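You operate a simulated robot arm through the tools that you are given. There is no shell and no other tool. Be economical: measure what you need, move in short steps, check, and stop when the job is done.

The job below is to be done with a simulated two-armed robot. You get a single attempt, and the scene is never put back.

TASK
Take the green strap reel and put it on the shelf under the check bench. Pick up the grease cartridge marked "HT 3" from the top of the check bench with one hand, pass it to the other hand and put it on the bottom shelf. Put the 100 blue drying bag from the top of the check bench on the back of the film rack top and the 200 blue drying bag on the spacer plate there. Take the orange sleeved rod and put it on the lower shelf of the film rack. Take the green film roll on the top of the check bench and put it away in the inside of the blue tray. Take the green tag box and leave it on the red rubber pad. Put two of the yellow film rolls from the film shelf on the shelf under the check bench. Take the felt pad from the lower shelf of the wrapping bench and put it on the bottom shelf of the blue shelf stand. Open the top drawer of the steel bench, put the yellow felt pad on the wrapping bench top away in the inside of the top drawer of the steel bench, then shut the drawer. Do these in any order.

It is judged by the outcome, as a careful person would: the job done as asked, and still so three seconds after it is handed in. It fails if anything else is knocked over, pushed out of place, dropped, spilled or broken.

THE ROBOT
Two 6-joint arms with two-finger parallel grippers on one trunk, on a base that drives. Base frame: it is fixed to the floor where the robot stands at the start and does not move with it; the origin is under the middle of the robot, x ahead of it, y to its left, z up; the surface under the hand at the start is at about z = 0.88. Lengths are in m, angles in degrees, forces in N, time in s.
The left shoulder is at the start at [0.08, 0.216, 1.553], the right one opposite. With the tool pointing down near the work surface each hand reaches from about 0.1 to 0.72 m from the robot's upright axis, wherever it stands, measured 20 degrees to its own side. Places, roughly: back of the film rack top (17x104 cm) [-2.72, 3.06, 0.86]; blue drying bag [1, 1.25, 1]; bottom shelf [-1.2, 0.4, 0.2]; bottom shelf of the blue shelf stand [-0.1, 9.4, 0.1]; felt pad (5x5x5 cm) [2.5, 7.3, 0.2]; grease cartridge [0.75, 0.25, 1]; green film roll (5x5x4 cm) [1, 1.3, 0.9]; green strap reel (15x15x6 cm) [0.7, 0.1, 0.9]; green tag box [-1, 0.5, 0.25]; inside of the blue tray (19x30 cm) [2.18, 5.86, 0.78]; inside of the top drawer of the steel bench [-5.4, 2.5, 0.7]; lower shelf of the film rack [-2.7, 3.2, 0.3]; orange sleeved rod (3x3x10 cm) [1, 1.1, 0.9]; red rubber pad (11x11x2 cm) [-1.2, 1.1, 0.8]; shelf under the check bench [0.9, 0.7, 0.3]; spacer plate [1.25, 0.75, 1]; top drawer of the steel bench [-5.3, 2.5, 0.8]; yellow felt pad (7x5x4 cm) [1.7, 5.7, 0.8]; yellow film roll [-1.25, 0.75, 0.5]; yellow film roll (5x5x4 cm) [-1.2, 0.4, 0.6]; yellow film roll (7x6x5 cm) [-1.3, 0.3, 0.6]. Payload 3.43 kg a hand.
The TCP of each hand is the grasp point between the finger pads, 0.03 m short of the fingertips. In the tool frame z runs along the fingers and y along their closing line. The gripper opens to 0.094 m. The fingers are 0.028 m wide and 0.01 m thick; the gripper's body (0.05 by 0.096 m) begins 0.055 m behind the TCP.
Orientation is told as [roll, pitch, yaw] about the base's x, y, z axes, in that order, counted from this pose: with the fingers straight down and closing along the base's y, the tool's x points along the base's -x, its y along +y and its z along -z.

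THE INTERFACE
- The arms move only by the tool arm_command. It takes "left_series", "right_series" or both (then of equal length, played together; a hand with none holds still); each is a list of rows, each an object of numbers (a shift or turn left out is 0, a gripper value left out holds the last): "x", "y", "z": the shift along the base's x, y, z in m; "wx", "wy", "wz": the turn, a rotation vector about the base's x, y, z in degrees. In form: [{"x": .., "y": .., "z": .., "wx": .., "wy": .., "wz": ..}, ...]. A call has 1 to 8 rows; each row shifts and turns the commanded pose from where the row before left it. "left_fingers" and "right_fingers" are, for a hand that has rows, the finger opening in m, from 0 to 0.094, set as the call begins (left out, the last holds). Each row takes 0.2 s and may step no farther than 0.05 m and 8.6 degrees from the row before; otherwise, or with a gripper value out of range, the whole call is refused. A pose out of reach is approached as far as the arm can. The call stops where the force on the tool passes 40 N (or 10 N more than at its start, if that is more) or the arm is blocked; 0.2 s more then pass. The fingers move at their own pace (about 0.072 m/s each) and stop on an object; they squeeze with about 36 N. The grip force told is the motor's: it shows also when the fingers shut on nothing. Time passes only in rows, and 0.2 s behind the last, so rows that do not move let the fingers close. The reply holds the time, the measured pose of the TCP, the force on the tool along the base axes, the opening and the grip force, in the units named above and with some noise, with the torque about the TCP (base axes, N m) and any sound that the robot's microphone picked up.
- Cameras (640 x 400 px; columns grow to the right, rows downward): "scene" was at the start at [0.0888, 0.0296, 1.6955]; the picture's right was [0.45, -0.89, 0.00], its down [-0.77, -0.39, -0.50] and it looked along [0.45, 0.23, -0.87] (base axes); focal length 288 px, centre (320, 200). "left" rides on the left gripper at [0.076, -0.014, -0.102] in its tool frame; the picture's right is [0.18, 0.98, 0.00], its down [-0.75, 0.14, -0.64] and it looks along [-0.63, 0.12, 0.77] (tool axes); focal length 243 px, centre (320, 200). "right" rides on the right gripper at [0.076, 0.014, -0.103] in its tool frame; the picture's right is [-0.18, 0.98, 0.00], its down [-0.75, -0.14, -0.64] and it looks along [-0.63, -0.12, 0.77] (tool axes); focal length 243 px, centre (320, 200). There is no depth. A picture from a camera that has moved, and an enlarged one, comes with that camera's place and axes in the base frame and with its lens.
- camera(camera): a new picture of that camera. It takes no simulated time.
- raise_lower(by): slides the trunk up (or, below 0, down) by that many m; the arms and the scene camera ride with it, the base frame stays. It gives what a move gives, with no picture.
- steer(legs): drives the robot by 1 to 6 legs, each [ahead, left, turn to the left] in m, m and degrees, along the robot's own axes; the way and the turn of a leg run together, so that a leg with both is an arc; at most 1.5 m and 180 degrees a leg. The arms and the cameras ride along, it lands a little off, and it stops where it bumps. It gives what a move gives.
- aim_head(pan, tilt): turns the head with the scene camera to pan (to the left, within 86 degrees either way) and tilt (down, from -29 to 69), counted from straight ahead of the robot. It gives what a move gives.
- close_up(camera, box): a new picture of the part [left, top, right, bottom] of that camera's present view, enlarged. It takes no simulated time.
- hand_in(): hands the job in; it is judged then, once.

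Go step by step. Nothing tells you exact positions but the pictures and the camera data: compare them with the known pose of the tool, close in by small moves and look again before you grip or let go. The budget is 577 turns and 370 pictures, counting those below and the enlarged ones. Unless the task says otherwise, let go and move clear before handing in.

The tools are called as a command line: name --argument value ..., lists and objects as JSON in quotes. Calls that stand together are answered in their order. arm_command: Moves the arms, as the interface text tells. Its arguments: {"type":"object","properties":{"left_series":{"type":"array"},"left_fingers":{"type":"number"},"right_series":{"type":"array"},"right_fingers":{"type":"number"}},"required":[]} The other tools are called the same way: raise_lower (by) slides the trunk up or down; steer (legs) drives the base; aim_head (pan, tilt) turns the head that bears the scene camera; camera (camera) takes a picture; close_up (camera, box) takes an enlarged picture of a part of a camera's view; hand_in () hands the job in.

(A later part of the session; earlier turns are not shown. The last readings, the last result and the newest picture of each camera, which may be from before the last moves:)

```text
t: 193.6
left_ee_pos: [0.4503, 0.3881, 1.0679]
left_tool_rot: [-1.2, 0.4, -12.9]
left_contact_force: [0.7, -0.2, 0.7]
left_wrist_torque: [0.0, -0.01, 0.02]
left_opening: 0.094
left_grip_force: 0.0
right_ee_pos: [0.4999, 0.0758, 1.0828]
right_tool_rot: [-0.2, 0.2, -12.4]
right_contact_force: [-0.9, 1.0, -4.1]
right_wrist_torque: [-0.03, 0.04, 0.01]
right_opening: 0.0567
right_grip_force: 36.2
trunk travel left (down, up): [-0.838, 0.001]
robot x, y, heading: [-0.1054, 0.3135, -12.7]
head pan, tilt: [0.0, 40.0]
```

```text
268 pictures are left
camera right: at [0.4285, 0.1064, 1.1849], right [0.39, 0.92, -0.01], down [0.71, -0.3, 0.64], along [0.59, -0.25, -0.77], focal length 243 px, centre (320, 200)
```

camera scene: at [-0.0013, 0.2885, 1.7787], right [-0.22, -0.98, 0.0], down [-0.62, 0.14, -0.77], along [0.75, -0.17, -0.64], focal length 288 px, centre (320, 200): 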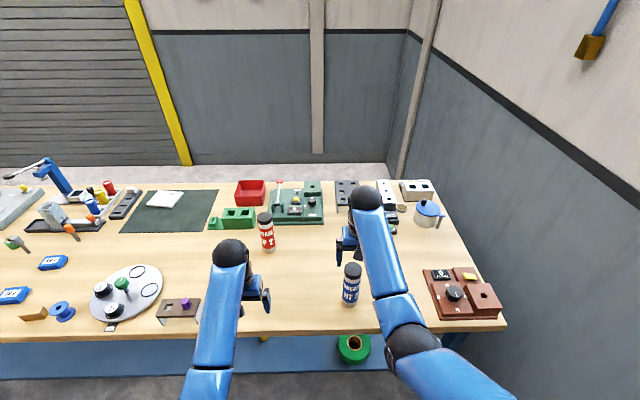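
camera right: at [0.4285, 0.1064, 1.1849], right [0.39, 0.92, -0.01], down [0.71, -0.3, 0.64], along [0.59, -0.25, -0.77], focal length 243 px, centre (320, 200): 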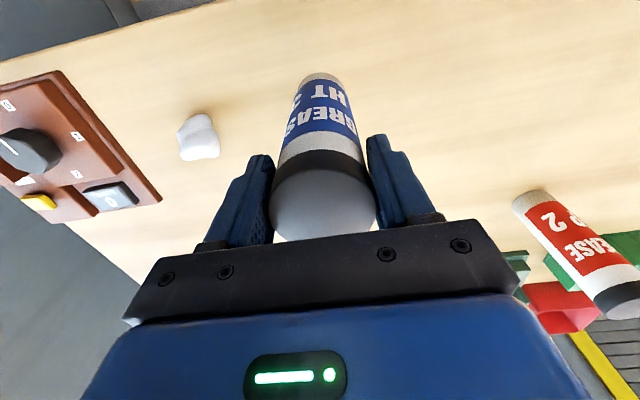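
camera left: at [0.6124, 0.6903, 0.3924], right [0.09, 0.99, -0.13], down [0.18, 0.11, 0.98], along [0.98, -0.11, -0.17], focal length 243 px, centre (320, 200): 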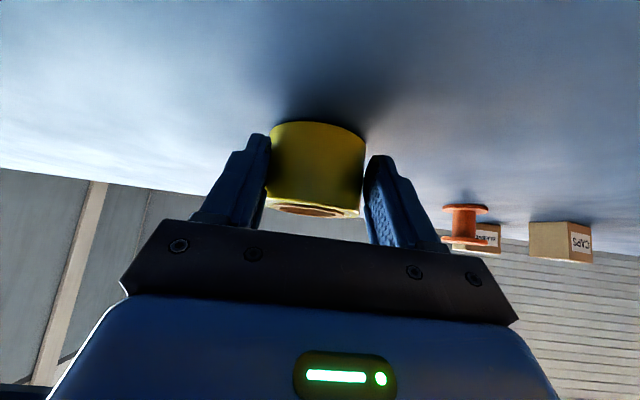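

HT 3 is held firmly. I'll back away from the bench for the hand-over.

arm_command --right_series '[{"z": 0.02}, {"z": 0.015}]'

steer --legs '[[-0.32, 0, 0]]'

arm_command --left_series '[{"z": -0.03, "y": 0.01, "wx": -1.8, "wy": -8.2}, {"z": -0.03, "wx": -1.8, "wy": -8.2}, {"z": -0.02, "wx": -1.8, "wy": -8.2}, {"z": -0.01, "wx": -1.8, "wy": -8.2}, {"wx": -1.8, "wy": -8.2}, {"wx": -1.8, "wy": -8.2}, {"wx": -1.8, "wy": -8.2}]' --right_series '[{"y": 0.02}, {"y": 0.02}, {"y": 0.02}, {"y": 0.02}, {}, {}, {}]'

camera --camera "left"

camera --camera "scene"

```text
t: 194.2
left_ee_pos: [0.4508, 0.3877, 1.0672]
left_tool_rot: [-1.3, 0.2, -12.9]
left_contact_force: [-1.5, -0.4, 0.1]
left_wrist_torque: [0.02, 0.03, 0.04]
left_opening: 0.0942
left_grip_force: 0.0
right_ee_pos: [0.5001, 0.0746, 1.1189]
right_tool_rot: [-0.3, 0.4, -12.3]
right_contact_force: [-0.4, 0.3, -4.6]
right_wrist_torque: [0.0, 0.0, -0.02]
right_opening: 0.0564
right_grip_force: 36.0
trunk travel left (down, up): [-0.838, 0.001]
robot x, y, heading: [-0.1111, 0.314, -12.7]
head pan, tilt: [0.0, 40.0]
```

```text
t: 196.4
left_ee_pos: [0.1437, 0.4571, 1.0658]
left_tool_rot: [-1.3, 0.4, -12.9]
left_contact_force: [0.0, 0.1, -0.1]
left_wrist_torque: [0.0, 0.02, 0.03]
left_opening: 0.0939
left_grip_force: 0.0
right_ee_pos: [0.1907, 0.1425, 1.1158]
right_tool_rot: [-0.3, 0.4, -12.3]
right_contact_force: [1.1, 0.6, -4.2]
right_wrist_torque: [0.06, 0.06, 0.0]
right_opening: 0.0563
right_grip_force: 36.3
trunk travel left (down, up): [-0.838, 0.001]
robot x, y, heading: [-0.4201, 0.3824, -12.6]
head pan, tilt: [0.0, 40.0]
```

```text
t: 198.0
left_ee_pos: [0.1399, 0.4676, 0.9789]
left_tool_rot: [-0.5, -58.6, -13.6]
left_contact_force: [-0.3, 0.8, 0.9]
left_wrist_torque: [-0.01, -0.01, 0.02]
left_opening: 0.094
left_grip_force: 0.0
right_ee_pos: [0.1884, 0.224, 1.1186]
right_tool_rot: [-0.3, 0.2, -12.4]
right_contact_force: [-0.3, -0.6, -4.1]
right_wrist_torque: [0.01, 0.01, -0.03]
right_opening: 0.0565
right_grip_force: 36.1
trunk travel left (down, up): [-0.838, 0.001]
robot x, y, heading: [-0.42, 0.3843, -12.7]
head pan, tilt: [0.0, 40.0]
```

```text
267 pictures are left
camera left: at [0.0108, 0.4844, 0.9657], right [0.14, 0.98, -0.16], down [-0.12, 0.18, 0.98], along [0.98, -0.12, 0.14], focal length 243 px, centre (320, 200)
```

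left: 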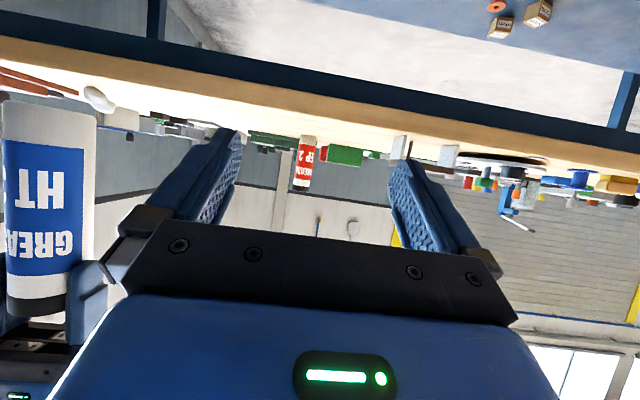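

```text
266 pictures are left
camera scene: at [-0.306, 0.3586, 1.7781], right [-0.22, -0.98, 0.0], down [-0.63, 0.14, -0.77], along [0.75, -0.17, -0.64], focal length 288 px, centre (320, 200)
```

scene: 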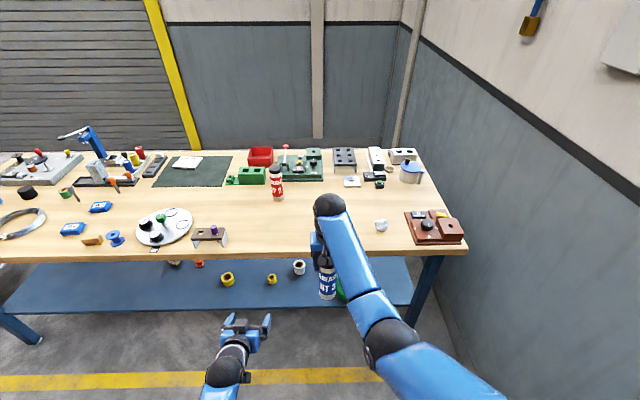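

Cartridge hangs at (0.188, 0.224), bottom ~0.956. I'll bring the left hand behind its lower half.

arm_command --left_series '[{"x": -0.02, "y": -0.044, "z": 0.006}, {"x": -0.015, "y": -0.045, "z": 0.006}, {"x": -0.015, "y": -0.045, "z": 0.006}, {"y": -0.045, "z": 0.006}, {"y": -0.04, "z": 0.006}]'

camera --camera "left"

camera --camera "scene"

```text
t: 199.2
left_ee_pos: [0.0904, 0.2495, 1.0084]
left_tool_rot: [-0.3, -58.5, -13.5]
left_contact_force: [0.2, 0.0, -0.3]
left_wrist_torque: [0.02, 0.01, 0.01]
left_opening: 0.094
left_grip_force: 0.0
right_ee_pos: [0.1897, 0.2234, 1.1171]
right_tool_rot: [-0.2, 0.3, -12.3]
right_contact_force: [0.3, 0.6, -4.3]
right_wrist_torque: [0.02, 0.01, -0.01]
right_opening: 0.0564
right_grip_force: 36.1
trunk travel left (down, up): [-0.838, 0.001]
robot x, y, heading: [-0.4194, 0.3851, -12.5]
head pan, tilt: [0.0, 40.0]
```

```text
265 pictures are left
camera left: at [-0.0375, 0.2648, 0.9953], right [0.14, 0.98, -0.16], down [-0.11, 0.18, 0.98], along [0.98, -0.12, 0.14], focal length 243 px, centre (320, 200)
```

left: 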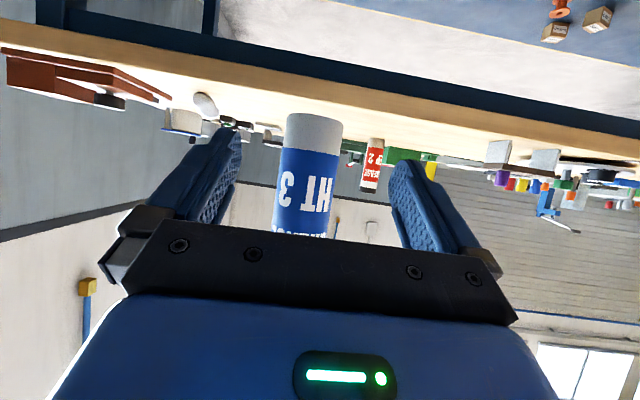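

```text
264 pictures are left
camera scene: at [-0.3046, 0.3558, 1.778], right [-0.22, -0.98, 0.0], down [-0.63, 0.14, -0.77], along [0.75, -0.17, -0.64], focal length 288 px, centre (320, 200)
```

scene: 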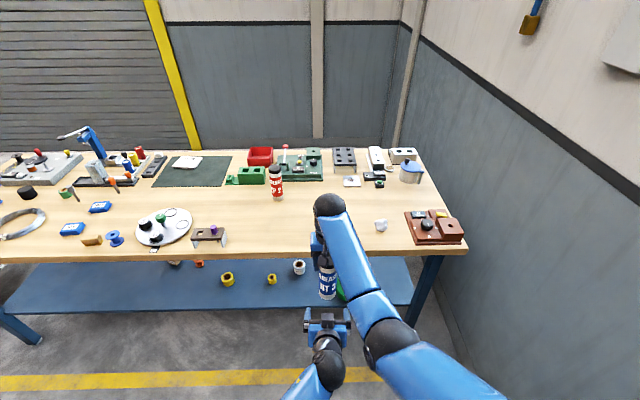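

arm_command --left_series '[{"x": 0.035, "y": -0.009}, {"x": 0.035, "y": -0.009}, {"x": 0.028, "y": -0.008}]'

camera --camera "left"

close_up --camera "scene" --box '[240, 180, 440, 360]'

```text
t: 200.0
left_ee_pos: [0.1892, 0.2229, 1.0077]
left_tool_rot: [-0.4, -58.3, -13.6]
left_contact_force: [-0.4, -0.1, 0.3]
left_wrist_torque: [0.02, 0.0, -0.01]
left_opening: 0.094
left_grip_force: 0.0
right_ee_pos: [0.1909, 0.2234, 1.1174]
right_tool_rot: [-0.2, 0.3, -12.4]
right_contact_force: [0.4, 0.7, -4.2]
right_wrist_torque: [0.03, -0.01, -0.01]
right_opening: 0.0561
right_grip_force: 35.6
trunk travel left (down, up): [-0.838, 0.001]
robot x, y, heading: [-0.4154, 0.3861, -12.8]
head pan, tilt: [0.0, 40.0]
```

```text
263 pictures are left
camera left: at [0.0608, 0.24, 0.9954], right [0.14, 0.98, -0.16], down [-0.11, 0.18, 0.98], along [0.98, -0.12, 0.14], focal length 243 px, centre (320, 200)
```

left: 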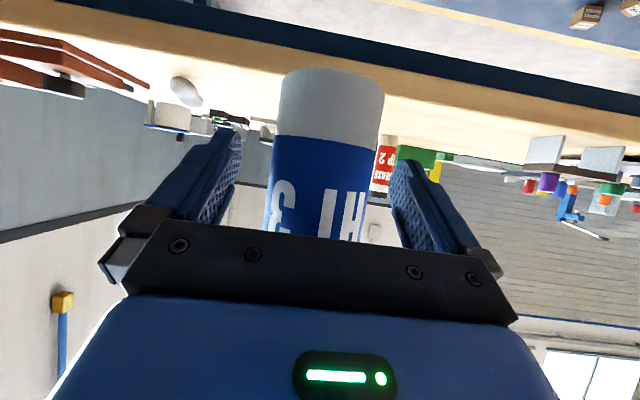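

```text
2.22 times, centred on (340, 270) of scene
camera zoom: at [-0.304, 0.3571, 1.7779], right [-0.22, -0.98, 0.0], down [-0.63, 0.14, -0.77], along [0.75, -0.17, -0.64], focal length 640 px, centre (276, 44)
```

zoom: 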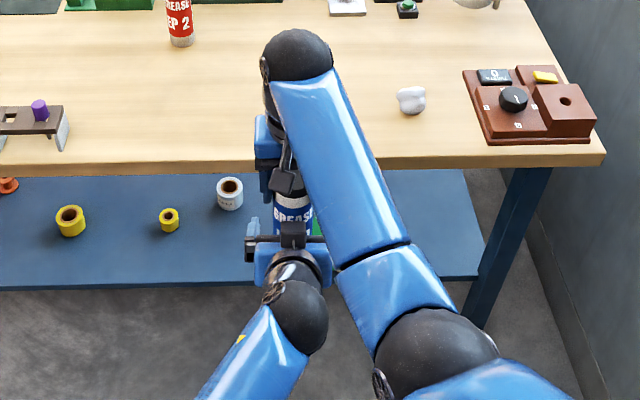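

The left fingers straddle the cartridge. Close left, then release the right and lift it off.

arm_command --left_fingers 0.0 --left_series '[{}, {}, {}, {}]'

arm_command --right_fingers 0.094 --right_series '[{}, {}, {}]'

camera --camera "left"

```text
t: 201.0
left_ee_pos: [0.1882, 0.2242, 1.0082]
left_tool_rot: [-0.3, -58.4, -13.3]
left_contact_force: [2.5, 0.5, -0.2]
left_wrist_torque: [0.01, 0.17, -0.04]
left_opening: 0.0577
left_grip_force: 36.4
right_ee_pos: [0.1883, 0.224, 1.119]
right_tool_rot: [-0.3, 0.3, -12.4]
right_contact_force: [-3.6, 1.7, -2.6]
right_wrist_torque: [0.04, 0.14, 0.05]
right_opening: 0.0561
right_grip_force: 35.6
trunk travel left (down, up): [-0.838, 0.001]
robot x, y, heading: [-0.4189, 0.3859, -12.8]
head pan, tilt: [0.0, 40.0]
```

```text
t: 201.8
left_ee_pos: [0.1875, 0.2248, 1.0074]
left_tool_rot: [-0.3, -58.5, -13.4]
left_contact_force: [0.5, 0.1, 0.2]
left_wrist_torque: [0.0, 0.03, -0.01]
left_opening: 0.0579
left_grip_force: 36.0
right_ee_pos: [0.1897, 0.2239, 1.1193]
right_tool_rot: [-0.3, 0.2, -12.4]
right_contact_force: [0.0, 0.6, -1.1]
right_wrist_torque: [-0.02, -0.04, 0.01]
right_opening: 0.0941
right_grip_force: 0.1
trunk travel left (down, up): [-0.838, 0.001]
robot x, y, heading: [-0.4187, 0.3846, -12.6]
head pan, tilt: [0.0, 40.0]
```

```text
261 pictures are left
camera left: at [0.0598, 0.2406, 0.9959], right [0.14, 0.98, -0.16], down [-0.11, 0.18, 0.98], along [0.98, -0.12, 0.14], focal length 243 px, centre (320, 200)
```

left: 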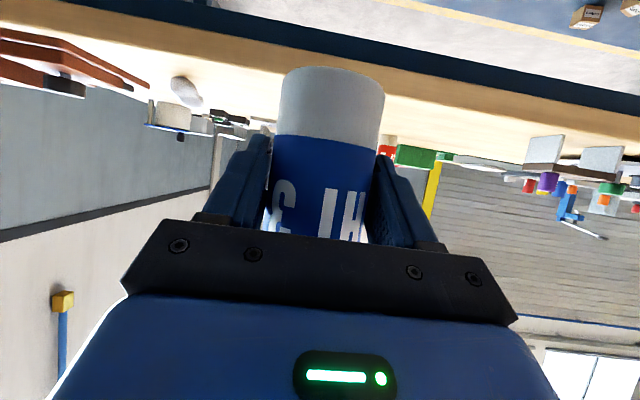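

arm_command --left_series '[{"z": -0.02}, {"z": -0.03}, {"z": -0.03}]' --right_series '[{"z": 0.01}, {}, {}]'

close_up --camera "scene" --box '[240, 180, 440, 360]'

camera --camera "right"

```text
t: 202.6
left_ee_pos: [0.1873, 0.2227, 0.9274]
left_tool_rot: [-0.4, -58.5, -13.4]
left_contact_force: [-0.5, -0.3, 0.0]
left_wrist_torque: [0.02, 0.01, -0.01]
left_opening: 0.0577
left_grip_force: 35.8
right_ee_pos: [0.19, 0.2247, 1.1259]
right_tool_rot: [-0.4, 0.3, -12.4]
right_contact_force: [0.7, -0.1, 0.4]
right_wrist_torque: [0.01, -0.02, -0.01]
right_opening: 0.094
right_grip_force: 0.1
trunk travel left (down, up): [-0.838, 0.001]
robot x, y, heading: [-0.4176, 0.3842, -12.6]
head pan, tilt: [0.0, 40.0]
```

```text
2.22 times, centred on (340, 270) of scene
camera zoom: at [-0.3042, 0.3575, 1.778], right [-0.22, -0.98, 0.0], down [-0.63, 0.14, -0.77], along [0.75, -0.17, -0.64], focal length 640 px, centre (276, 44)
```

zoom: 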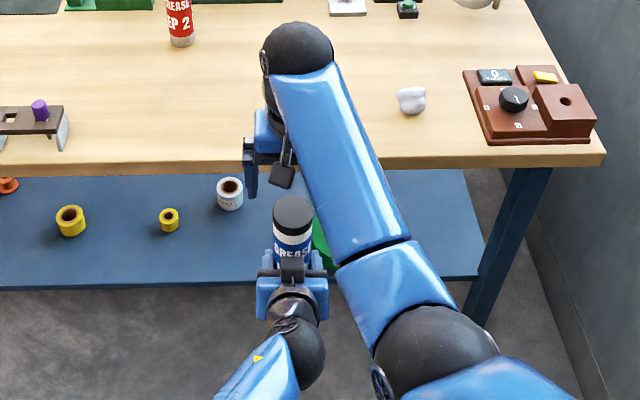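

```text
259 pictures are left
camera right: at [0.1193, 0.2552, 1.2295], right [0.39, 0.92, -0.01], down [0.71, -0.3, 0.64], along [0.59, -0.25, -0.77], focal length 243 px, centre (320, 200)
```

right: 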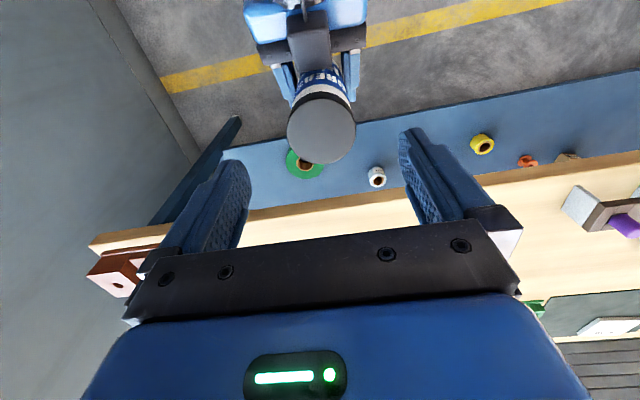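

Hand-over done: the left hand holds HT 3 upright. I'll move slightly forward for turning room and turn around to the shelf.

steer --legs '[[0.1, 0, 0], [0, 0, 90], [0, 0, 91]]'

camera --camera "scene"

```text
t: 211.4
left_ee_pos: [-0.9269, 0.5116, 0.928]
left_tool_rot: [-0.4, -58.5, 167.7]
left_contact_force: [1.1, -0.1, 0.2]
left_wrist_torque: [0.01, -0.03, 0.0]
left_opening: 0.0573
left_grip_force: 36.2
right_ee_pos: [-0.9273, 0.511, 1.1286]
right_tool_rot: [-0.4, 0.3, 168.6]
right_contact_force: [-0.9, 0.4, -0.5]
right_wrist_torque: [-0.02, 0.02, -0.03]
right_opening: 0.0939
right_grip_force: 0.0
trunk travel left (down, up): [-0.838, 0.001]
robot x, y, heading: [-0.3209, 0.3576, 168.7]
head pan, tilt: [0.0, 40.0]
```

```text
258 pictures are left
camera scene: at [-0.4341, 0.3855, 1.778], right [0.2, 0.98, 0.0], down [0.63, -0.13, -0.77], along [-0.75, 0.15, -0.64], focal length 288 px, centre (320, 200)
```

scene: 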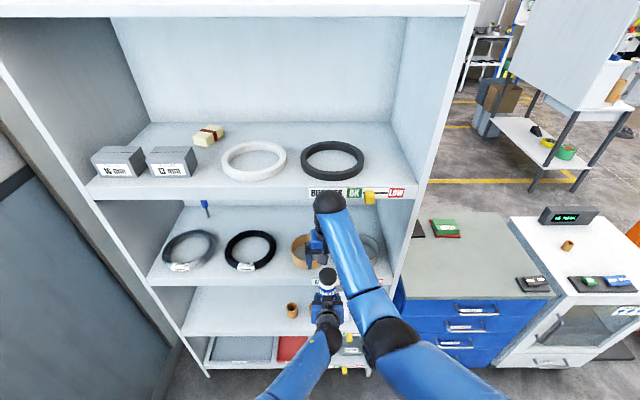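

I'm close to the shelf; back off a little, tuck the right hand aside, and lower the trunk.

steer --legs '[[-0.17, 0, 0]]'

arm_command --right_series '[{"x": 0.02, "y": 0.04, "z": -0.02}, {"x": 0.02, "y": 0.04, "z": -0.02}, {"x": 0.03, "y": 0.035}, {"x": 0.04, "y": 0.02}, {"x": 0.04, "y": 0.01}, {"x": 0.03, "y": 0.01}]'

raise_lower --by -0.4

raise_lower --by -0.25

camera --camera "scene"

camera --camera "left"

```text
t: 212.9
left_ee_pos: [-0.7648, 0.4773, 0.9247]
left_tool_rot: [-0.4, -58.3, 167.7]
left_contact_force: [0.2, -0.2, -0.5]
left_wrist_torque: [-0.01, -0.02, 0.0]
left_opening: 0.0573
left_grip_force: 36.1
right_ee_pos: [-0.7677, 0.4769, 1.1264]
right_tool_rot: [-0.2, 0.4, 168.7]
right_contact_force: [0.3, 0.0, -0.2]
right_wrist_torque: [-0.05, 0.0, 0.0]
right_opening: 0.0941
right_grip_force: 0.1
trunk travel left (down, up): [-0.838, 0.001]
robot x, y, heading: [-0.1545, 0.3272, 168.4]
head pan, tilt: [0.0, 40.0]
```

```text
t: 214.3
left_ee_pos: [-0.7611, 0.4774, 0.9269]
left_tool_rot: [-0.2, -58.5, 167.8]
left_contact_force: [0.2, -0.2, 0.2]
left_wrist_torque: [-0.03, 0.01, -0.03]
left_opening: 0.0575
left_grip_force: 36.6
right_ee_pos: [-0.5963, 0.6347, 1.0573]
right_tool_rot: [-0.2, 0.0, 168.8]
right_contact_force: [0.2, 0.2, 0.9]
right_wrist_torque: [0.03, -0.01, 0.01]
right_opening: 0.0945
right_grip_force: 0.1
right hand out of reach, approached as far as the arm can: row 4, 5, 6
trunk travel left (down, up): [-0.838, 0.001]
robot x, y, heading: [-0.1527, 0.3289, 168.6]
head pan, tilt: [0.0, 40.0]
```

```text
t: 218.1
left_ee_pos: [-0.7619, 0.4771, 0.5277]
left_tool_rot: [-0.4, -58.5, 167.6]
left_contact_force: [0.4, 0.1, 0.1]
left_wrist_torque: [0.0, -0.01, -0.01]
left_opening: 0.0576
left_grip_force: 36.2
right_ee_pos: [-0.595, 0.6334, 0.6559]
right_tool_rot: [-0.3, 0.0, 168.8]
right_contact_force: [0.1, 0.6, 0.1]
right_wrist_torque: [-0.03, -0.02, 0.01]
right_opening: 0.0939
right_grip_force: 0.0
trunk travel left (down, up): [-0.438, 0.401]
robot x, y, heading: [-0.1515, 0.3297, 168.6]
head pan, tilt: [0.0, 40.0]
```

```text
t: 220.7
left_ee_pos: [-0.7622, 0.4769, 0.2777]
left_tool_rot: [-0.4, -58.5, 167.8]
left_contact_force: [0.9, 1.2, -0.4]
left_wrist_torque: [-0.01, -0.04, -0.02]
left_opening: 0.0576
left_grip_force: 35.6
right_ee_pos: [-0.5947, 0.634, 0.4058]
right_tool_rot: [-0.2, 0.1, 168.7]
right_contact_force: [0.4, -1.2, 0.4]
right_wrist_torque: [-0.01, 0.03, 0.02]
right_opening: 0.0937
right_grip_force: 0.1
trunk travel left (down, up): [-0.188, 0.652]
robot x, y, heading: [-0.1504, 0.3313, 168.4]
head pan, tilt: [0.0, 40.0]
```

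```text
257 pictures are left
camera scene: at [-0.2682, 0.3511, 1.1281], right [0.2, 0.98, 0.0], down [0.63, -0.13, -0.77], along [-0.75, 0.15, -0.64], focal length 288 px, centre (320, 200)
```

scene: 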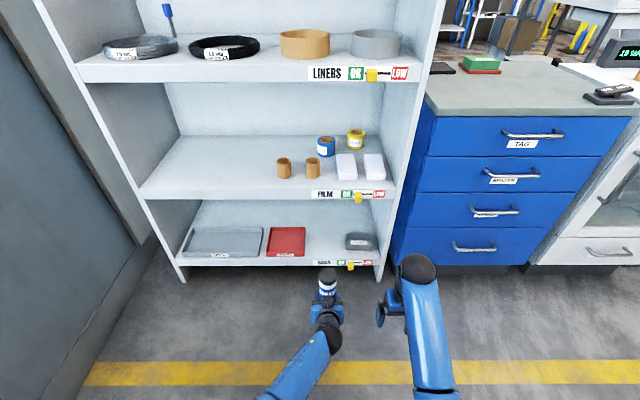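

```text
256 pictures are left
camera left: at [-0.6352, 0.4632, 0.2653], right [-0.12, -0.98, -0.16], down [0.12, -0.17, 0.98], along [-0.99, 0.1, 0.14], focal length 243 px, centre (320, 200)
```

left: 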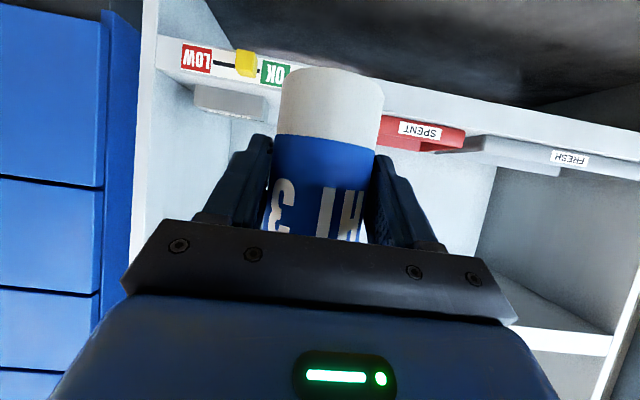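

Straight ahead is the free spot. I'll drive ahead 20 cm, then extend the arm.

steer --legs '[[0.2, 0, 0]]'

camera --camera "left"

camera --camera "scene"

```text
t: 222.3
left_ee_pos: [-0.958, 0.5171, 0.277]
left_tool_rot: [-0.4, -58.5, 167.7]
left_contact_force: [-0.3, -0.5, -0.5]
left_wrist_torque: [0.01, -0.03, -0.03]
left_opening: 0.0573
left_grip_force: 36.0
right_ee_pos: [-0.7909, 0.6745, 0.4056]
right_tool_rot: [-0.2, 0.0, 168.7]
right_contact_force: [-0.2, 0.0, -0.4]
right_wrist_torque: [0.0, -0.04, 0.01]
right_opening: 0.0938
right_grip_force: 0.0
trunk travel left (down, up): [-0.188, 0.652]
robot x, y, heading: [-0.3514, 0.3675, 168.5]
head pan, tilt: [0.0, 40.0]
```

```text
255 pictures are left
camera left: at [-0.8309, 0.5035, 0.2646], right [-0.12, -0.98, -0.16], down [0.12, -0.17, 0.98], along [-0.99, 0.1, 0.14], focal length 243 px, centre (320, 200)
```

left: 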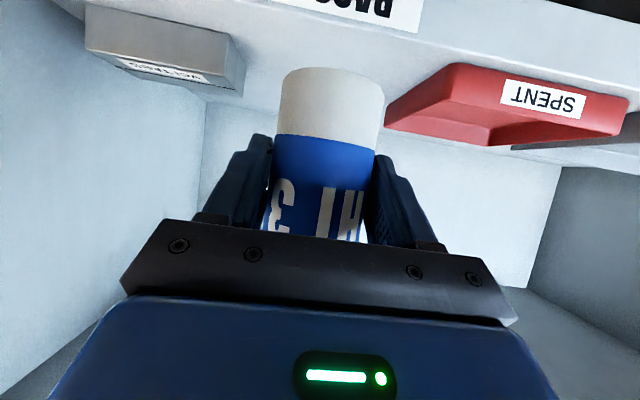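

```text
254 pictures are left
camera scene: at [-0.4649, 0.3915, 1.1279], right [0.2, 0.98, 0.0], down [0.63, -0.13, -0.77], along [-0.75, 0.15, -0.64], focal length 288 px, centre (320, 200)
```

scene: 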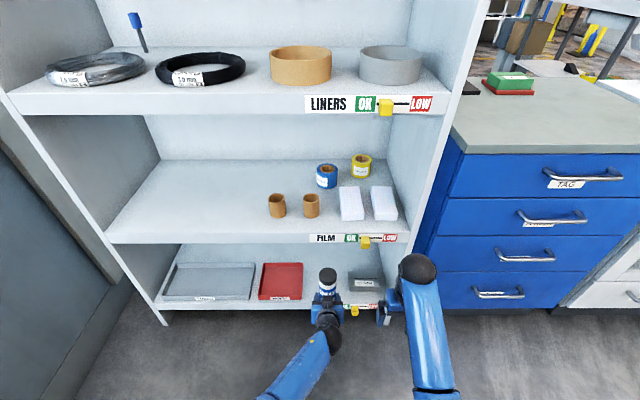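

arm_command --left_series '[{"x": -0.04, "y": 0.006}, {"x": -0.04, "y": 0.006}, {"x": -0.04, "y": 0.006}, {"z": -0.02}, {"z": -0.015}, {"z": -0.008}]'

camera --camera "left"

close_up --camera "scene" --box '[220, 200, 460, 350]'

```text
t: 223.7
left_ee_pos: [-1.0187, 0.5432, 0.2853]
left_tool_rot: [-0.5, -58.5, 167.9]
left_contact_force: [-1.1, -0.1, 0.3]
left_wrist_torque: [-0.02, -0.04, -0.01]
left_opening: 0.0574
left_grip_force: 36.0
left hand out of reach, approached as far as the arm can: row 2, 3, 4, 5, 6
right_ee_pos: [-0.7924, 0.6739, 0.4061]
right_tool_rot: [-0.2, 0.1, 168.7]
right_contact_force: [-0.6, 0.8, -0.9]
right_wrist_torque: [0.01, 0.02, 0.01]
right_opening: 0.0943
right_grip_force: 0.1
trunk travel left (down, up): [-0.188, 0.652]
robot x, y, heading: [-0.3488, 0.3711, 168.3]
head pan, tilt: [0.0, 40.0]
```

```text
253 pictures are left
camera left: at [-0.8929, 0.53, 0.2729], right [-0.12, -0.98, -0.16], down [0.12, -0.18, 0.98], along [-0.99, 0.1, 0.14], focal length 243 px, centre (320, 200)
```

left: 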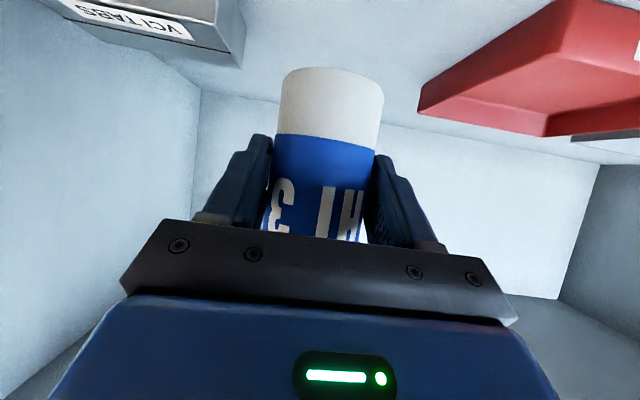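

```text
2.67 times, centred on (340, 275) of scene
camera zoom: at [-0.4642, 0.3912, 1.1281], right [0.2, 0.98, 0.0], down [0.63, -0.13, -0.77], along [-0.75, 0.15, -0.64], focal length 767 px, centre (267, 0)
```

zoom: 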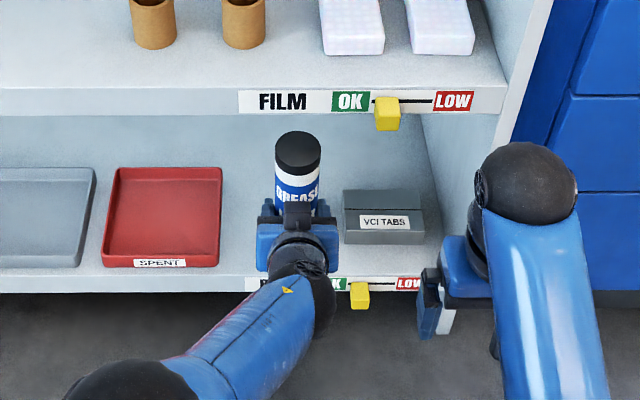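

Reach-limited; I'll nudge left and drive 6 cm ahead.

arm_command --left_series '[{"y": -0.014, "x": 0.003}]'

steer --legs '[[0.06, 0, 0]]'

raise_lower --by -0.045

camera --camera "left"

close_up --camera "scene" --box '[220, 200, 460, 350]'

```text
t: 224.1
left_ee_pos: [-1.0161, 0.5286, 0.2852]
left_tool_rot: [-0.5, -58.5, 167.7]
left_contact_force: [0.0, 0.0, 0.5]
left_wrist_torque: [0.0, -0.05, -0.01]
left_opening: 0.0574
left_grip_force: 36.2
right_ee_pos: [-0.7924, 0.674, 0.4064]
right_tool_rot: [-0.3, 0.1, 168.7]
right_contact_force: [0.0, -0.8, 0.0]
right_wrist_torque: [0.01, -0.02, -0.02]
right_opening: 0.0942
right_grip_force: 0.0
trunk travel left (down, up): [-0.188, 0.652]
robot x, y, heading: [-0.3517, 0.3706, 168.3]
head pan, tilt: [0.0, 40.0]
```

```text
t: 225.0
left_ee_pos: [-1.0739, 0.5419, 0.2844]
left_tool_rot: [-0.4, -58.4, 167.6]
left_contact_force: [0.1, -0.1, -0.5]
left_wrist_torque: [-0.02, -0.04, 0.0]
left_opening: 0.0572
left_grip_force: 36.0
right_ee_pos: [-0.8498, 0.6872, 0.4048]
right_tool_rot: [-0.4, 0.2, 168.6]
right_contact_force: [0.5, 0.6, -0.3]
right_wrist_torque: [-0.01, -0.02, 0.02]
right_opening: 0.0941
right_grip_force: 0.0
trunk travel left (down, up): [-0.188, 0.652]
robot x, y, heading: [-0.4083, 0.379, 168.4]
head pan, tilt: [0.0, 40.0]
```

```text
t: 225.9
left_ee_pos: [-1.0733, 0.5414, 0.2413]
left_tool_rot: [-0.3, -58.4, 167.8]
left_contact_force: [0.6, -0.5, 0.5]
left_wrist_torque: [0.0, -0.06, -0.02]
left_opening: 0.0571
left_grip_force: 36.0
right_ee_pos: [-0.8509, 0.6852, 0.3597]
right_tool_rot: [-0.4, 0.1, 168.7]
right_contact_force: [0.2, -0.2, 0.2]
right_wrist_torque: [0.0, -0.01, 0.04]
right_opening: 0.0937
right_grip_force: 0.0
trunk travel left (down, up): [-0.144, 0.696]
robot x, y, heading: [-0.414, 0.3824, 168.6]
head pan, tilt: [0.0, 40.0]
```

```text
251 pictures are left
camera left: at [-0.948, 0.5278, 0.2279], right [-0.12, -0.98, -0.16], down [0.12, -0.17, 0.98], along [-0.99, 0.1, 0.14], focal length 243 px, centre (320, 200)
```

left: 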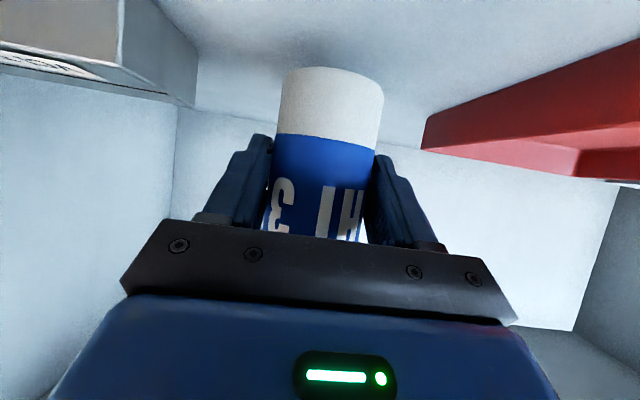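

```text
2.67 times, centred on (340, 275) of scene
camera zoom: at [-0.5223, 0.4032, 1.0831], right [0.2, 0.98, 0.0], down [0.63, -0.13, -0.77], along [-0.75, 0.15, -0.64], focal length 767 px, centre (267, 0)
```

zoom: 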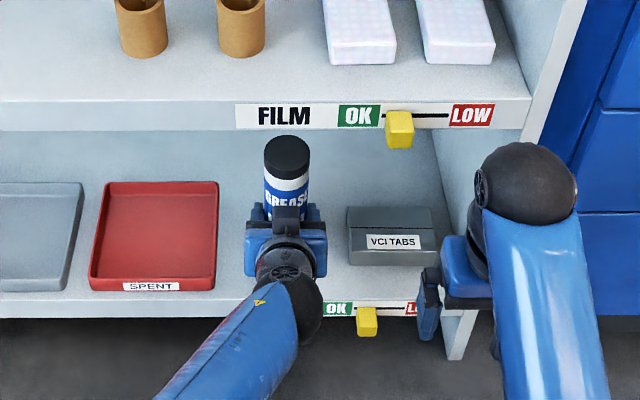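

raise_lower --by -0.014

raise_lower --by -0.005

```text
t: 226.5
left_ee_pos: [-1.0734, 0.5411, 0.2259]
left_tool_rot: [-0.4, -58.4, 167.7]
left_contact_force: [0.5, -1.1, -0.6]
left_wrist_torque: [-0.02, -0.05, 0.02]
left_opening: 0.0571
left_grip_force: 35.2
right_ee_pos: [-0.8506, 0.6864, 0.3467]
right_tool_rot: [-0.2, 0.1, 168.7]
right_contact_force: [0.4, 0.6, -0.5]
right_wrist_torque: [0.01, 0.01, -0.02]
right_opening: 0.0942
right_grip_force: 0.0
trunk travel left (down, up): [-0.13, 0.71]
robot x, y, heading: [-0.4072, 0.3809, 168.4]
head pan, tilt: [0.0, 40.0]
```

```text
t: 227.1
left_ee_pos: [-1.0753, 0.5423, 0.2233]
left_tool_rot: [-0.6, -58.8, 167.6]
left_contact_force: [-1.5, 0.1, 5.5]
left_wrist_torque: [-0.09, -0.08, -0.04]
left_opening: 0.0575
left_grip_force: 35.9
right_ee_pos: [-0.8496, 0.6861, 0.3417]
right_tool_rot: [-0.3, 0.0, 168.8]
right_contact_force: [0.3, -0.2, 0.2]
right_wrist_torque: [0.0, -0.02, -0.01]
right_opening: 0.094
right_grip_force: 0.0
trunk travel left (down, up): [-0.124, 0.716]
robot x, y, heading: [-0.4085, 0.3779, 168.6]
head pan, tilt: [0.0, 40.0]
```

Contact. Release and drive straight back.

arm_command --left_fingers 0.088 --left_series '[{}, {}, {}]'

camera --camera "left"

steer --legs '[[-0.25, 0, 0]]'

camera --camera "scene"

```text
t: 227.9
left_ee_pos: [-1.0741, 0.5422, 0.2211]
left_tool_rot: [-0.4, -58.5, 167.7]
left_contact_force: [-0.2, -0.3, 0.7]
left_wrist_torque: [0.0, -0.01, 0.01]
left_opening: 0.088
left_grip_force: 0.0
right_ee_pos: [-0.8493, 0.6851, 0.3427]
right_tool_rot: [-0.3, 0.1, 168.7]
right_contact_force: [-0.7, -0.1, 0.1]
right_wrist_torque: [0.01, 0.0, -0.02]
right_opening: 0.0937
right_grip_force: 0.0
trunk travel left (down, up): [-0.124, 0.716]
robot x, y, heading: [-0.4044, 0.3829, 168.8]
head pan, tilt: [0.0, 40.0]
```

```text
249 pictures are left
camera left: at [-0.948, 0.5278, 0.209], right [-0.12, -0.98, -0.16], down [0.12, -0.17, 0.98], along [-0.99, 0.1, 0.14], focal length 243 px, centre (320, 200)
```

left: 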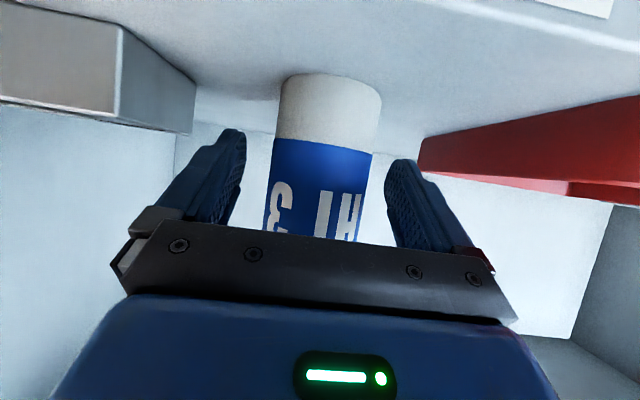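

```text
t: 229.7
left_ee_pos: [-0.8287, 0.4902, 0.2211]
left_tool_rot: [-0.4, -58.6, 167.8]
left_contact_force: [0.7, -0.3, -0.4]
left_wrist_torque: [-0.02, 0.0, 0.0]
left_opening: 0.088
left_grip_force: 0.1
right_ee_pos: [-0.6048, 0.636, 0.3432]
right_tool_rot: [-0.3, 0.0, 168.7]
right_contact_force: [0.5, 0.0, 0.0]
right_wrist_torque: [-0.04, 0.01, -0.01]
right_opening: 0.0938
right_grip_force: 0.0
trunk travel left (down, up): [-0.124, 0.716]
robot x, y, heading: [-0.1669, 0.329, 168.7]
head pan, tilt: [0.0, 40.0]
```

```text
248 pictures are left
camera scene: at [-0.277, 0.3529, 1.0642], right [0.2, 0.98, 0.0], down [0.63, -0.13, -0.77], along [-0.75, 0.15, -0.64], focal length 288 px, centre (320, 200)
```

scene: 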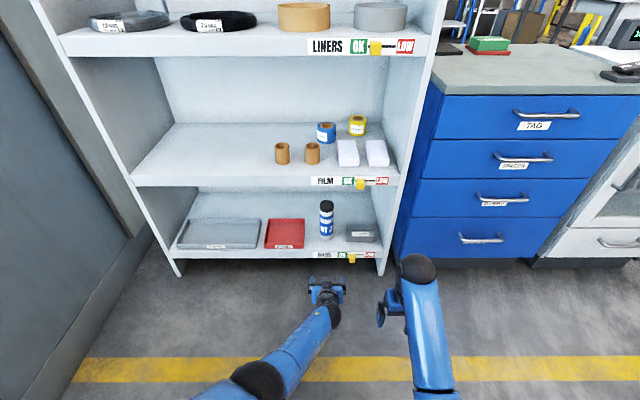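

HT 3 stands on the bottom shelf. Next the bench bags: straighten the left wrist, raise, slide along +y and turn to the bench.

arm_command --left_series '[{"wx": -1.6, "wy": -7.84}, {"wx": -1.6, "wy": -7.84}, {"wx": -1.6, "wy": -7.84}, {"wx": -1.6, "wy": -7.84}, {"wx": -1.6, "wy": -7.84}, {"wx": -1.6, "wy": -7.84}, {"wx": -1.6, "wy": -7.84}]'

raise_lower --by 0.4

raise_lower --by 0.31

steer --legs '[[0, -0.75, 0], [0, 0, -91], [0, 0, -90]]'

camera --camera "scene"

```text
t: 231.3
left_ee_pos: [-0.7897, 0.4652, 0.2481]
left_tool_rot: [-1.0, -2.1, 168.0]
left_contact_force: [0.5, -0.7, -0.1]
left_wrist_torque: [0.06, 0.03, -0.01]
left_opening: 0.088
left_grip_force: 0.1
left hand out of reach, approached as far as the arm can: row 5, 6, 7
right_ee_pos: [-0.6052, 0.6362, 0.3416]
right_tool_rot: [-0.3, 0.0, 168.8]
right_contact_force: [0.5, -0.2, -0.1]
right_wrist_torque: [-0.01, 0.02, -0.05]
right_opening: 0.094
right_grip_force: 0.1
trunk travel left (down, up): [-0.124, 0.716]
robot x, y, heading: [-0.1636, 0.3326, 168.6]
head pan, tilt: [0.0, 40.0]
```

```text
t: 235.1
left_ee_pos: [-0.7911, 0.4647, 0.648]
left_tool_rot: [-1.0, -2.5, 168.1]
left_contact_force: [0.2, 0.2, -0.3]
left_wrist_torque: [0.0, -0.05, 0.0]
left_opening: 0.0879
left_grip_force: 0.0
right_ee_pos: [-0.6046, 0.6356, 0.7414]
right_tool_rot: [-0.4, 0.1, 168.8]
right_contact_force: [0.9, -0.4, 0.2]
right_wrist_torque: [0.0, -0.01, -0.01]
right_opening: 0.0939
right_grip_force: 0.1
trunk travel left (down, up): [-0.525, 0.315]
robot x, y, heading: [-0.1637, 0.3313, 168.4]
head pan, tilt: [0.0, 40.0]
```

```text
t: 238.2
left_ee_pos: [-0.7908, 0.4663, 0.9576]
left_tool_rot: [-0.9, -2.4, 168.1]
left_contact_force: [0.2, 0.1, 0.3]
left_wrist_torque: [0.02, 0.01, 0.01]
left_opening: 0.088
left_grip_force: 0.0
right_ee_pos: [-0.6049, 0.6355, 1.0511]
right_tool_rot: [-0.3, 0.0, 168.8]
right_contact_force: [-0.1, 0.4, -0.5]
right_wrist_torque: [0.01, -0.01, 0.0]
right_opening: 0.0938
right_grip_force: 0.1
trunk travel left (down, up): [-0.835, 0.005]
robot x, y, heading: [-0.1688, 0.3314, 168.3]
head pan, tilt: [0.0, 40.0]
```

```text
t: 249.9
left_ee_pos: [0.6107, 0.9226, 0.96]
left_tool_rot: [-1.0, -2.5, -12.7]
left_contact_force: [0.1, -0.8, -0.7]
left_wrist_torque: [-0.02, 0.01, -0.05]
left_opening: 0.088
left_grip_force: 0.2
right_ee_pos: [0.4237, 0.7547, 1.0517]
right_tool_rot: [-0.3, 0.1, -11.9]
right_contact_force: [0.3, 0.5, 0.6]
right_wrist_torque: [0.02, -0.01, -0.02]
right_opening: 0.094
right_grip_force: 0.1
trunk travel left (down, up): [-0.835, 0.005]
robot x, y, heading: [-0.0136, 1.0639, -12.2]
head pan, tilt: [0.0, 40.0]
```

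```text
247 pictures are left
camera scene: at [0.0981, 1.0409, 1.7741], right [-0.21, -0.98, 0.0], down [-0.63, 0.14, -0.77], along [0.75, -0.16, -0.64], focal length 288 px, centre (320, 200)
```

scene: 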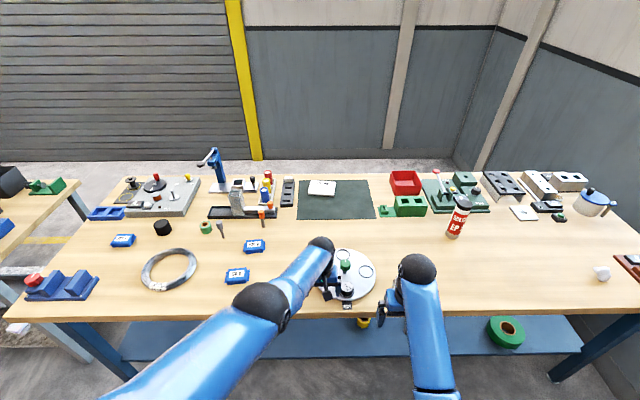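

The left hand is low over the turntable; let me check it's clear, then lift it.

close_up --camera "scene" --box '[260, 220, 420, 320]'

close_up --camera "scene" --box '[90, 160, 350, 320]'

```text
4.00 times, centred on (340, 270) of scene
camera zoom: at [0.0981, 1.0409, 1.7741], right [-0.21, -0.98, 0.0], down [-0.63, 0.14, -0.77], along [0.75, -0.16, -0.64], focal length 1151 px, centre (240, -80)
```

zoom: 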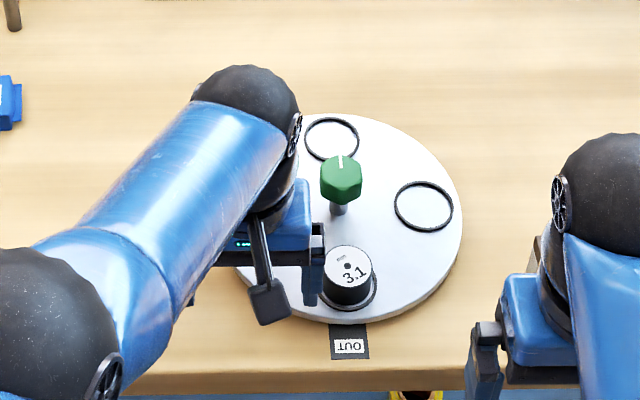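

```text
2.46 times, centred on (220, 240) of scene
camera zoom: at [0.0981, 1.0409, 1.7741], right [-0.21, -0.98, 0.0], down [-0.63, 0.14, -0.77], along [0.75, -0.16, -0.64], focal length 708 px, centre (566, 102)
```

zoom: 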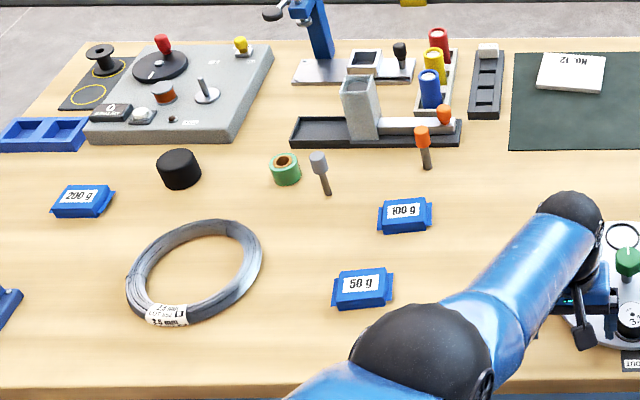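

camera --camera "left"

```text
244 pictures are left
camera left: at [0.5284, 0.9284, 1.0569], right [0.04, 1.0, -0.03], down [0.74, -0.01, 0.67], along [0.67, -0.04, -0.74], focal length 243 px, centre (320, 200)
```

left: 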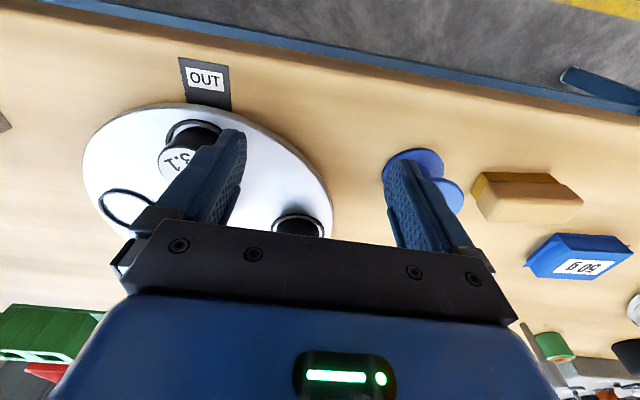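

Nothing is disturbed. I'll lift the left hand straight up now.

arm_command --left_fingers 0.094 --left_series '[{"z": 0.04}, {"z": 0.04}, {"z": 0.04}, {"z": 0.03}]'

camera --camera "scene"

```text
t: 250.9
left_ee_pos: [0.6105, 0.9238, 1.1086]
left_tool_rot: [-0.9, -2.4, -12.7]
left_contact_force: [-0.2, 0.6, -0.4]
left_wrist_torque: [0.0, 0.05, -0.01]
left_opening: 0.0942
left_grip_force: 0.0
right_ee_pos: [0.4245, 0.7547, 1.0507]
right_tool_rot: [-0.3, 0.0, -12.0]
right_contact_force: [-0.4, -0.4, -0.2]
right_wrist_torque: [-0.03, -0.02, -0.01]
right_opening: 0.0938
right_grip_force: 0.1
trunk travel left (down, up): [-0.835, 0.005]
robot x, y, heading: [-0.0133, 1.0666, -12.1]
head pan, tilt: [0.0, 40.0]
```

```text
243 pictures are left
camera scene: at [0.0976, 1.0402, 1.7741], right [-0.21, -0.98, 0.0], down [-0.63, 0.14, -0.77], along [0.75, -0.16, -0.64], focal length 288 px, centre (320, 200)
```

scene: 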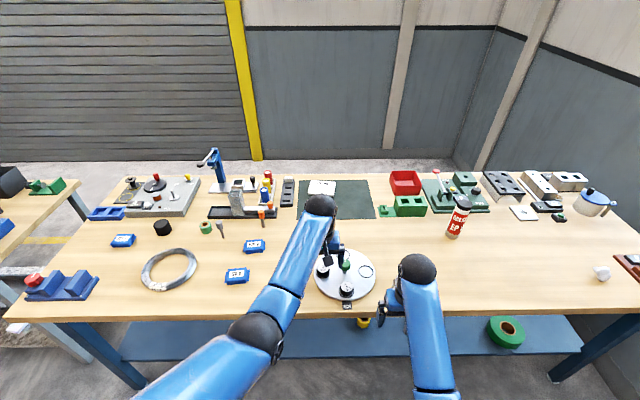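

Labels read: 200 g bag at (1.04, 1.66), 100 g at (0.90, 1.14), 50 g nearer; green roll (1.05, 1.34), orange rod (1.02, 1.095), spacer plate (1.21, 0.79). I'll go for the 200 g bag with the left hand.

steer --legs '[[0, 0.6, 0], [0.22, 0, 0]]'

aim_head --pan 10 --tilt 55

camera --camera "scene"

camera --camera "left"

```text
t: 255.6
left_ee_pos: [0.9477, 1.4618, 1.1117]
left_tool_rot: [-1.0, -2.6, -12.9]
left_contact_force: [-0.3, 0.5, 0.0]
left_wrist_torque: [0.0, -0.03, -0.02]
left_opening: 0.094
left_grip_force: 0.1
right_ee_pos: [0.7602, 1.2942, 1.0562]
right_tool_rot: [-0.4, -0.1, -12.1]
right_contact_force: [-0.9, -0.2, 0.4]
right_wrist_torque: [0.02, 0.01, 0.0]
right_opening: 0.094
right_grip_force: 0.2
trunk travel left (down, up): [-0.835, 0.005]
robot x, y, heading: [0.3304, 1.5994, -12.2]
head pan, tilt: [0.0, 40.0]
```

```text
t: 256.4
left_ee_pos: [0.9515, 1.4608, 1.1094]
left_tool_rot: [-1.0, -2.5, -12.8]
left_contact_force: [-0.6, 0.1, 0.0]
left_wrist_torque: [0.0, 0.01, 0.03]
left_opening: 0.0938
left_grip_force: 0.1
right_ee_pos: [0.7635, 1.2928, 1.0525]
right_tool_rot: [-0.3, -0.1, -12.1]
right_contact_force: [0.5, -0.3, 0.2]
right_wrist_torque: [-0.01, 0.02, 0.0]
right_opening: 0.0938
right_grip_force: 0.0
trunk travel left (down, up): [-0.835, 0.005]
robot x, y, heading: [0.3269, 1.6028, -12.7]
head pan, tilt: [10.0, 55.0]
```

```text
242 pictures are left
camera scene: at [0.4267, 1.5943, 1.7536], right [-0.04, -1.0, 0.0], down [-0.82, 0.03, -0.57], along [0.57, -0.02, -0.82], focal length 288 px, centre (320, 200)
```

scene: 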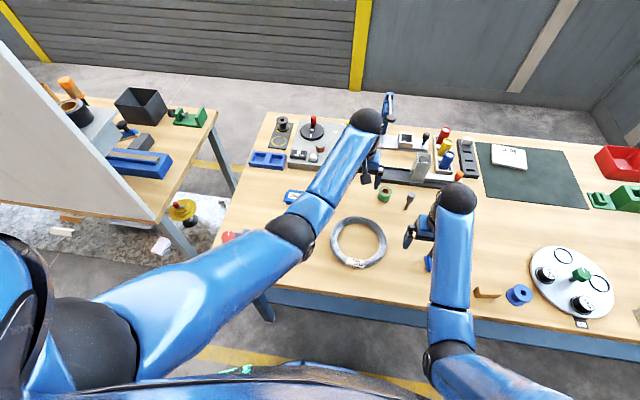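

```text
241 pictures are left
camera left: at [0.8685, 1.4668, 1.2076], right [0.04, 1.0, -0.02], down [0.74, -0.01, 0.67], along [0.67, -0.04, -0.74], focal length 243 px, centre (320, 200)
```

left: 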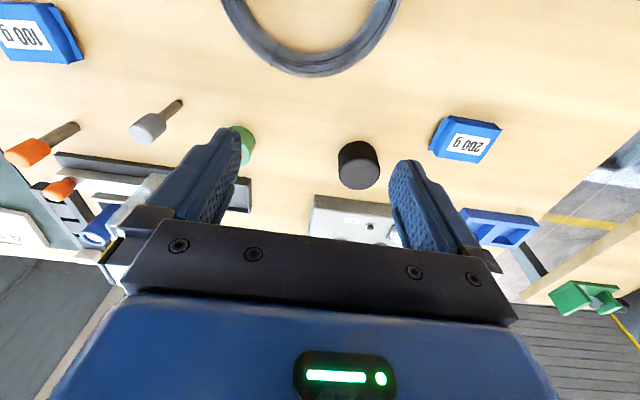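

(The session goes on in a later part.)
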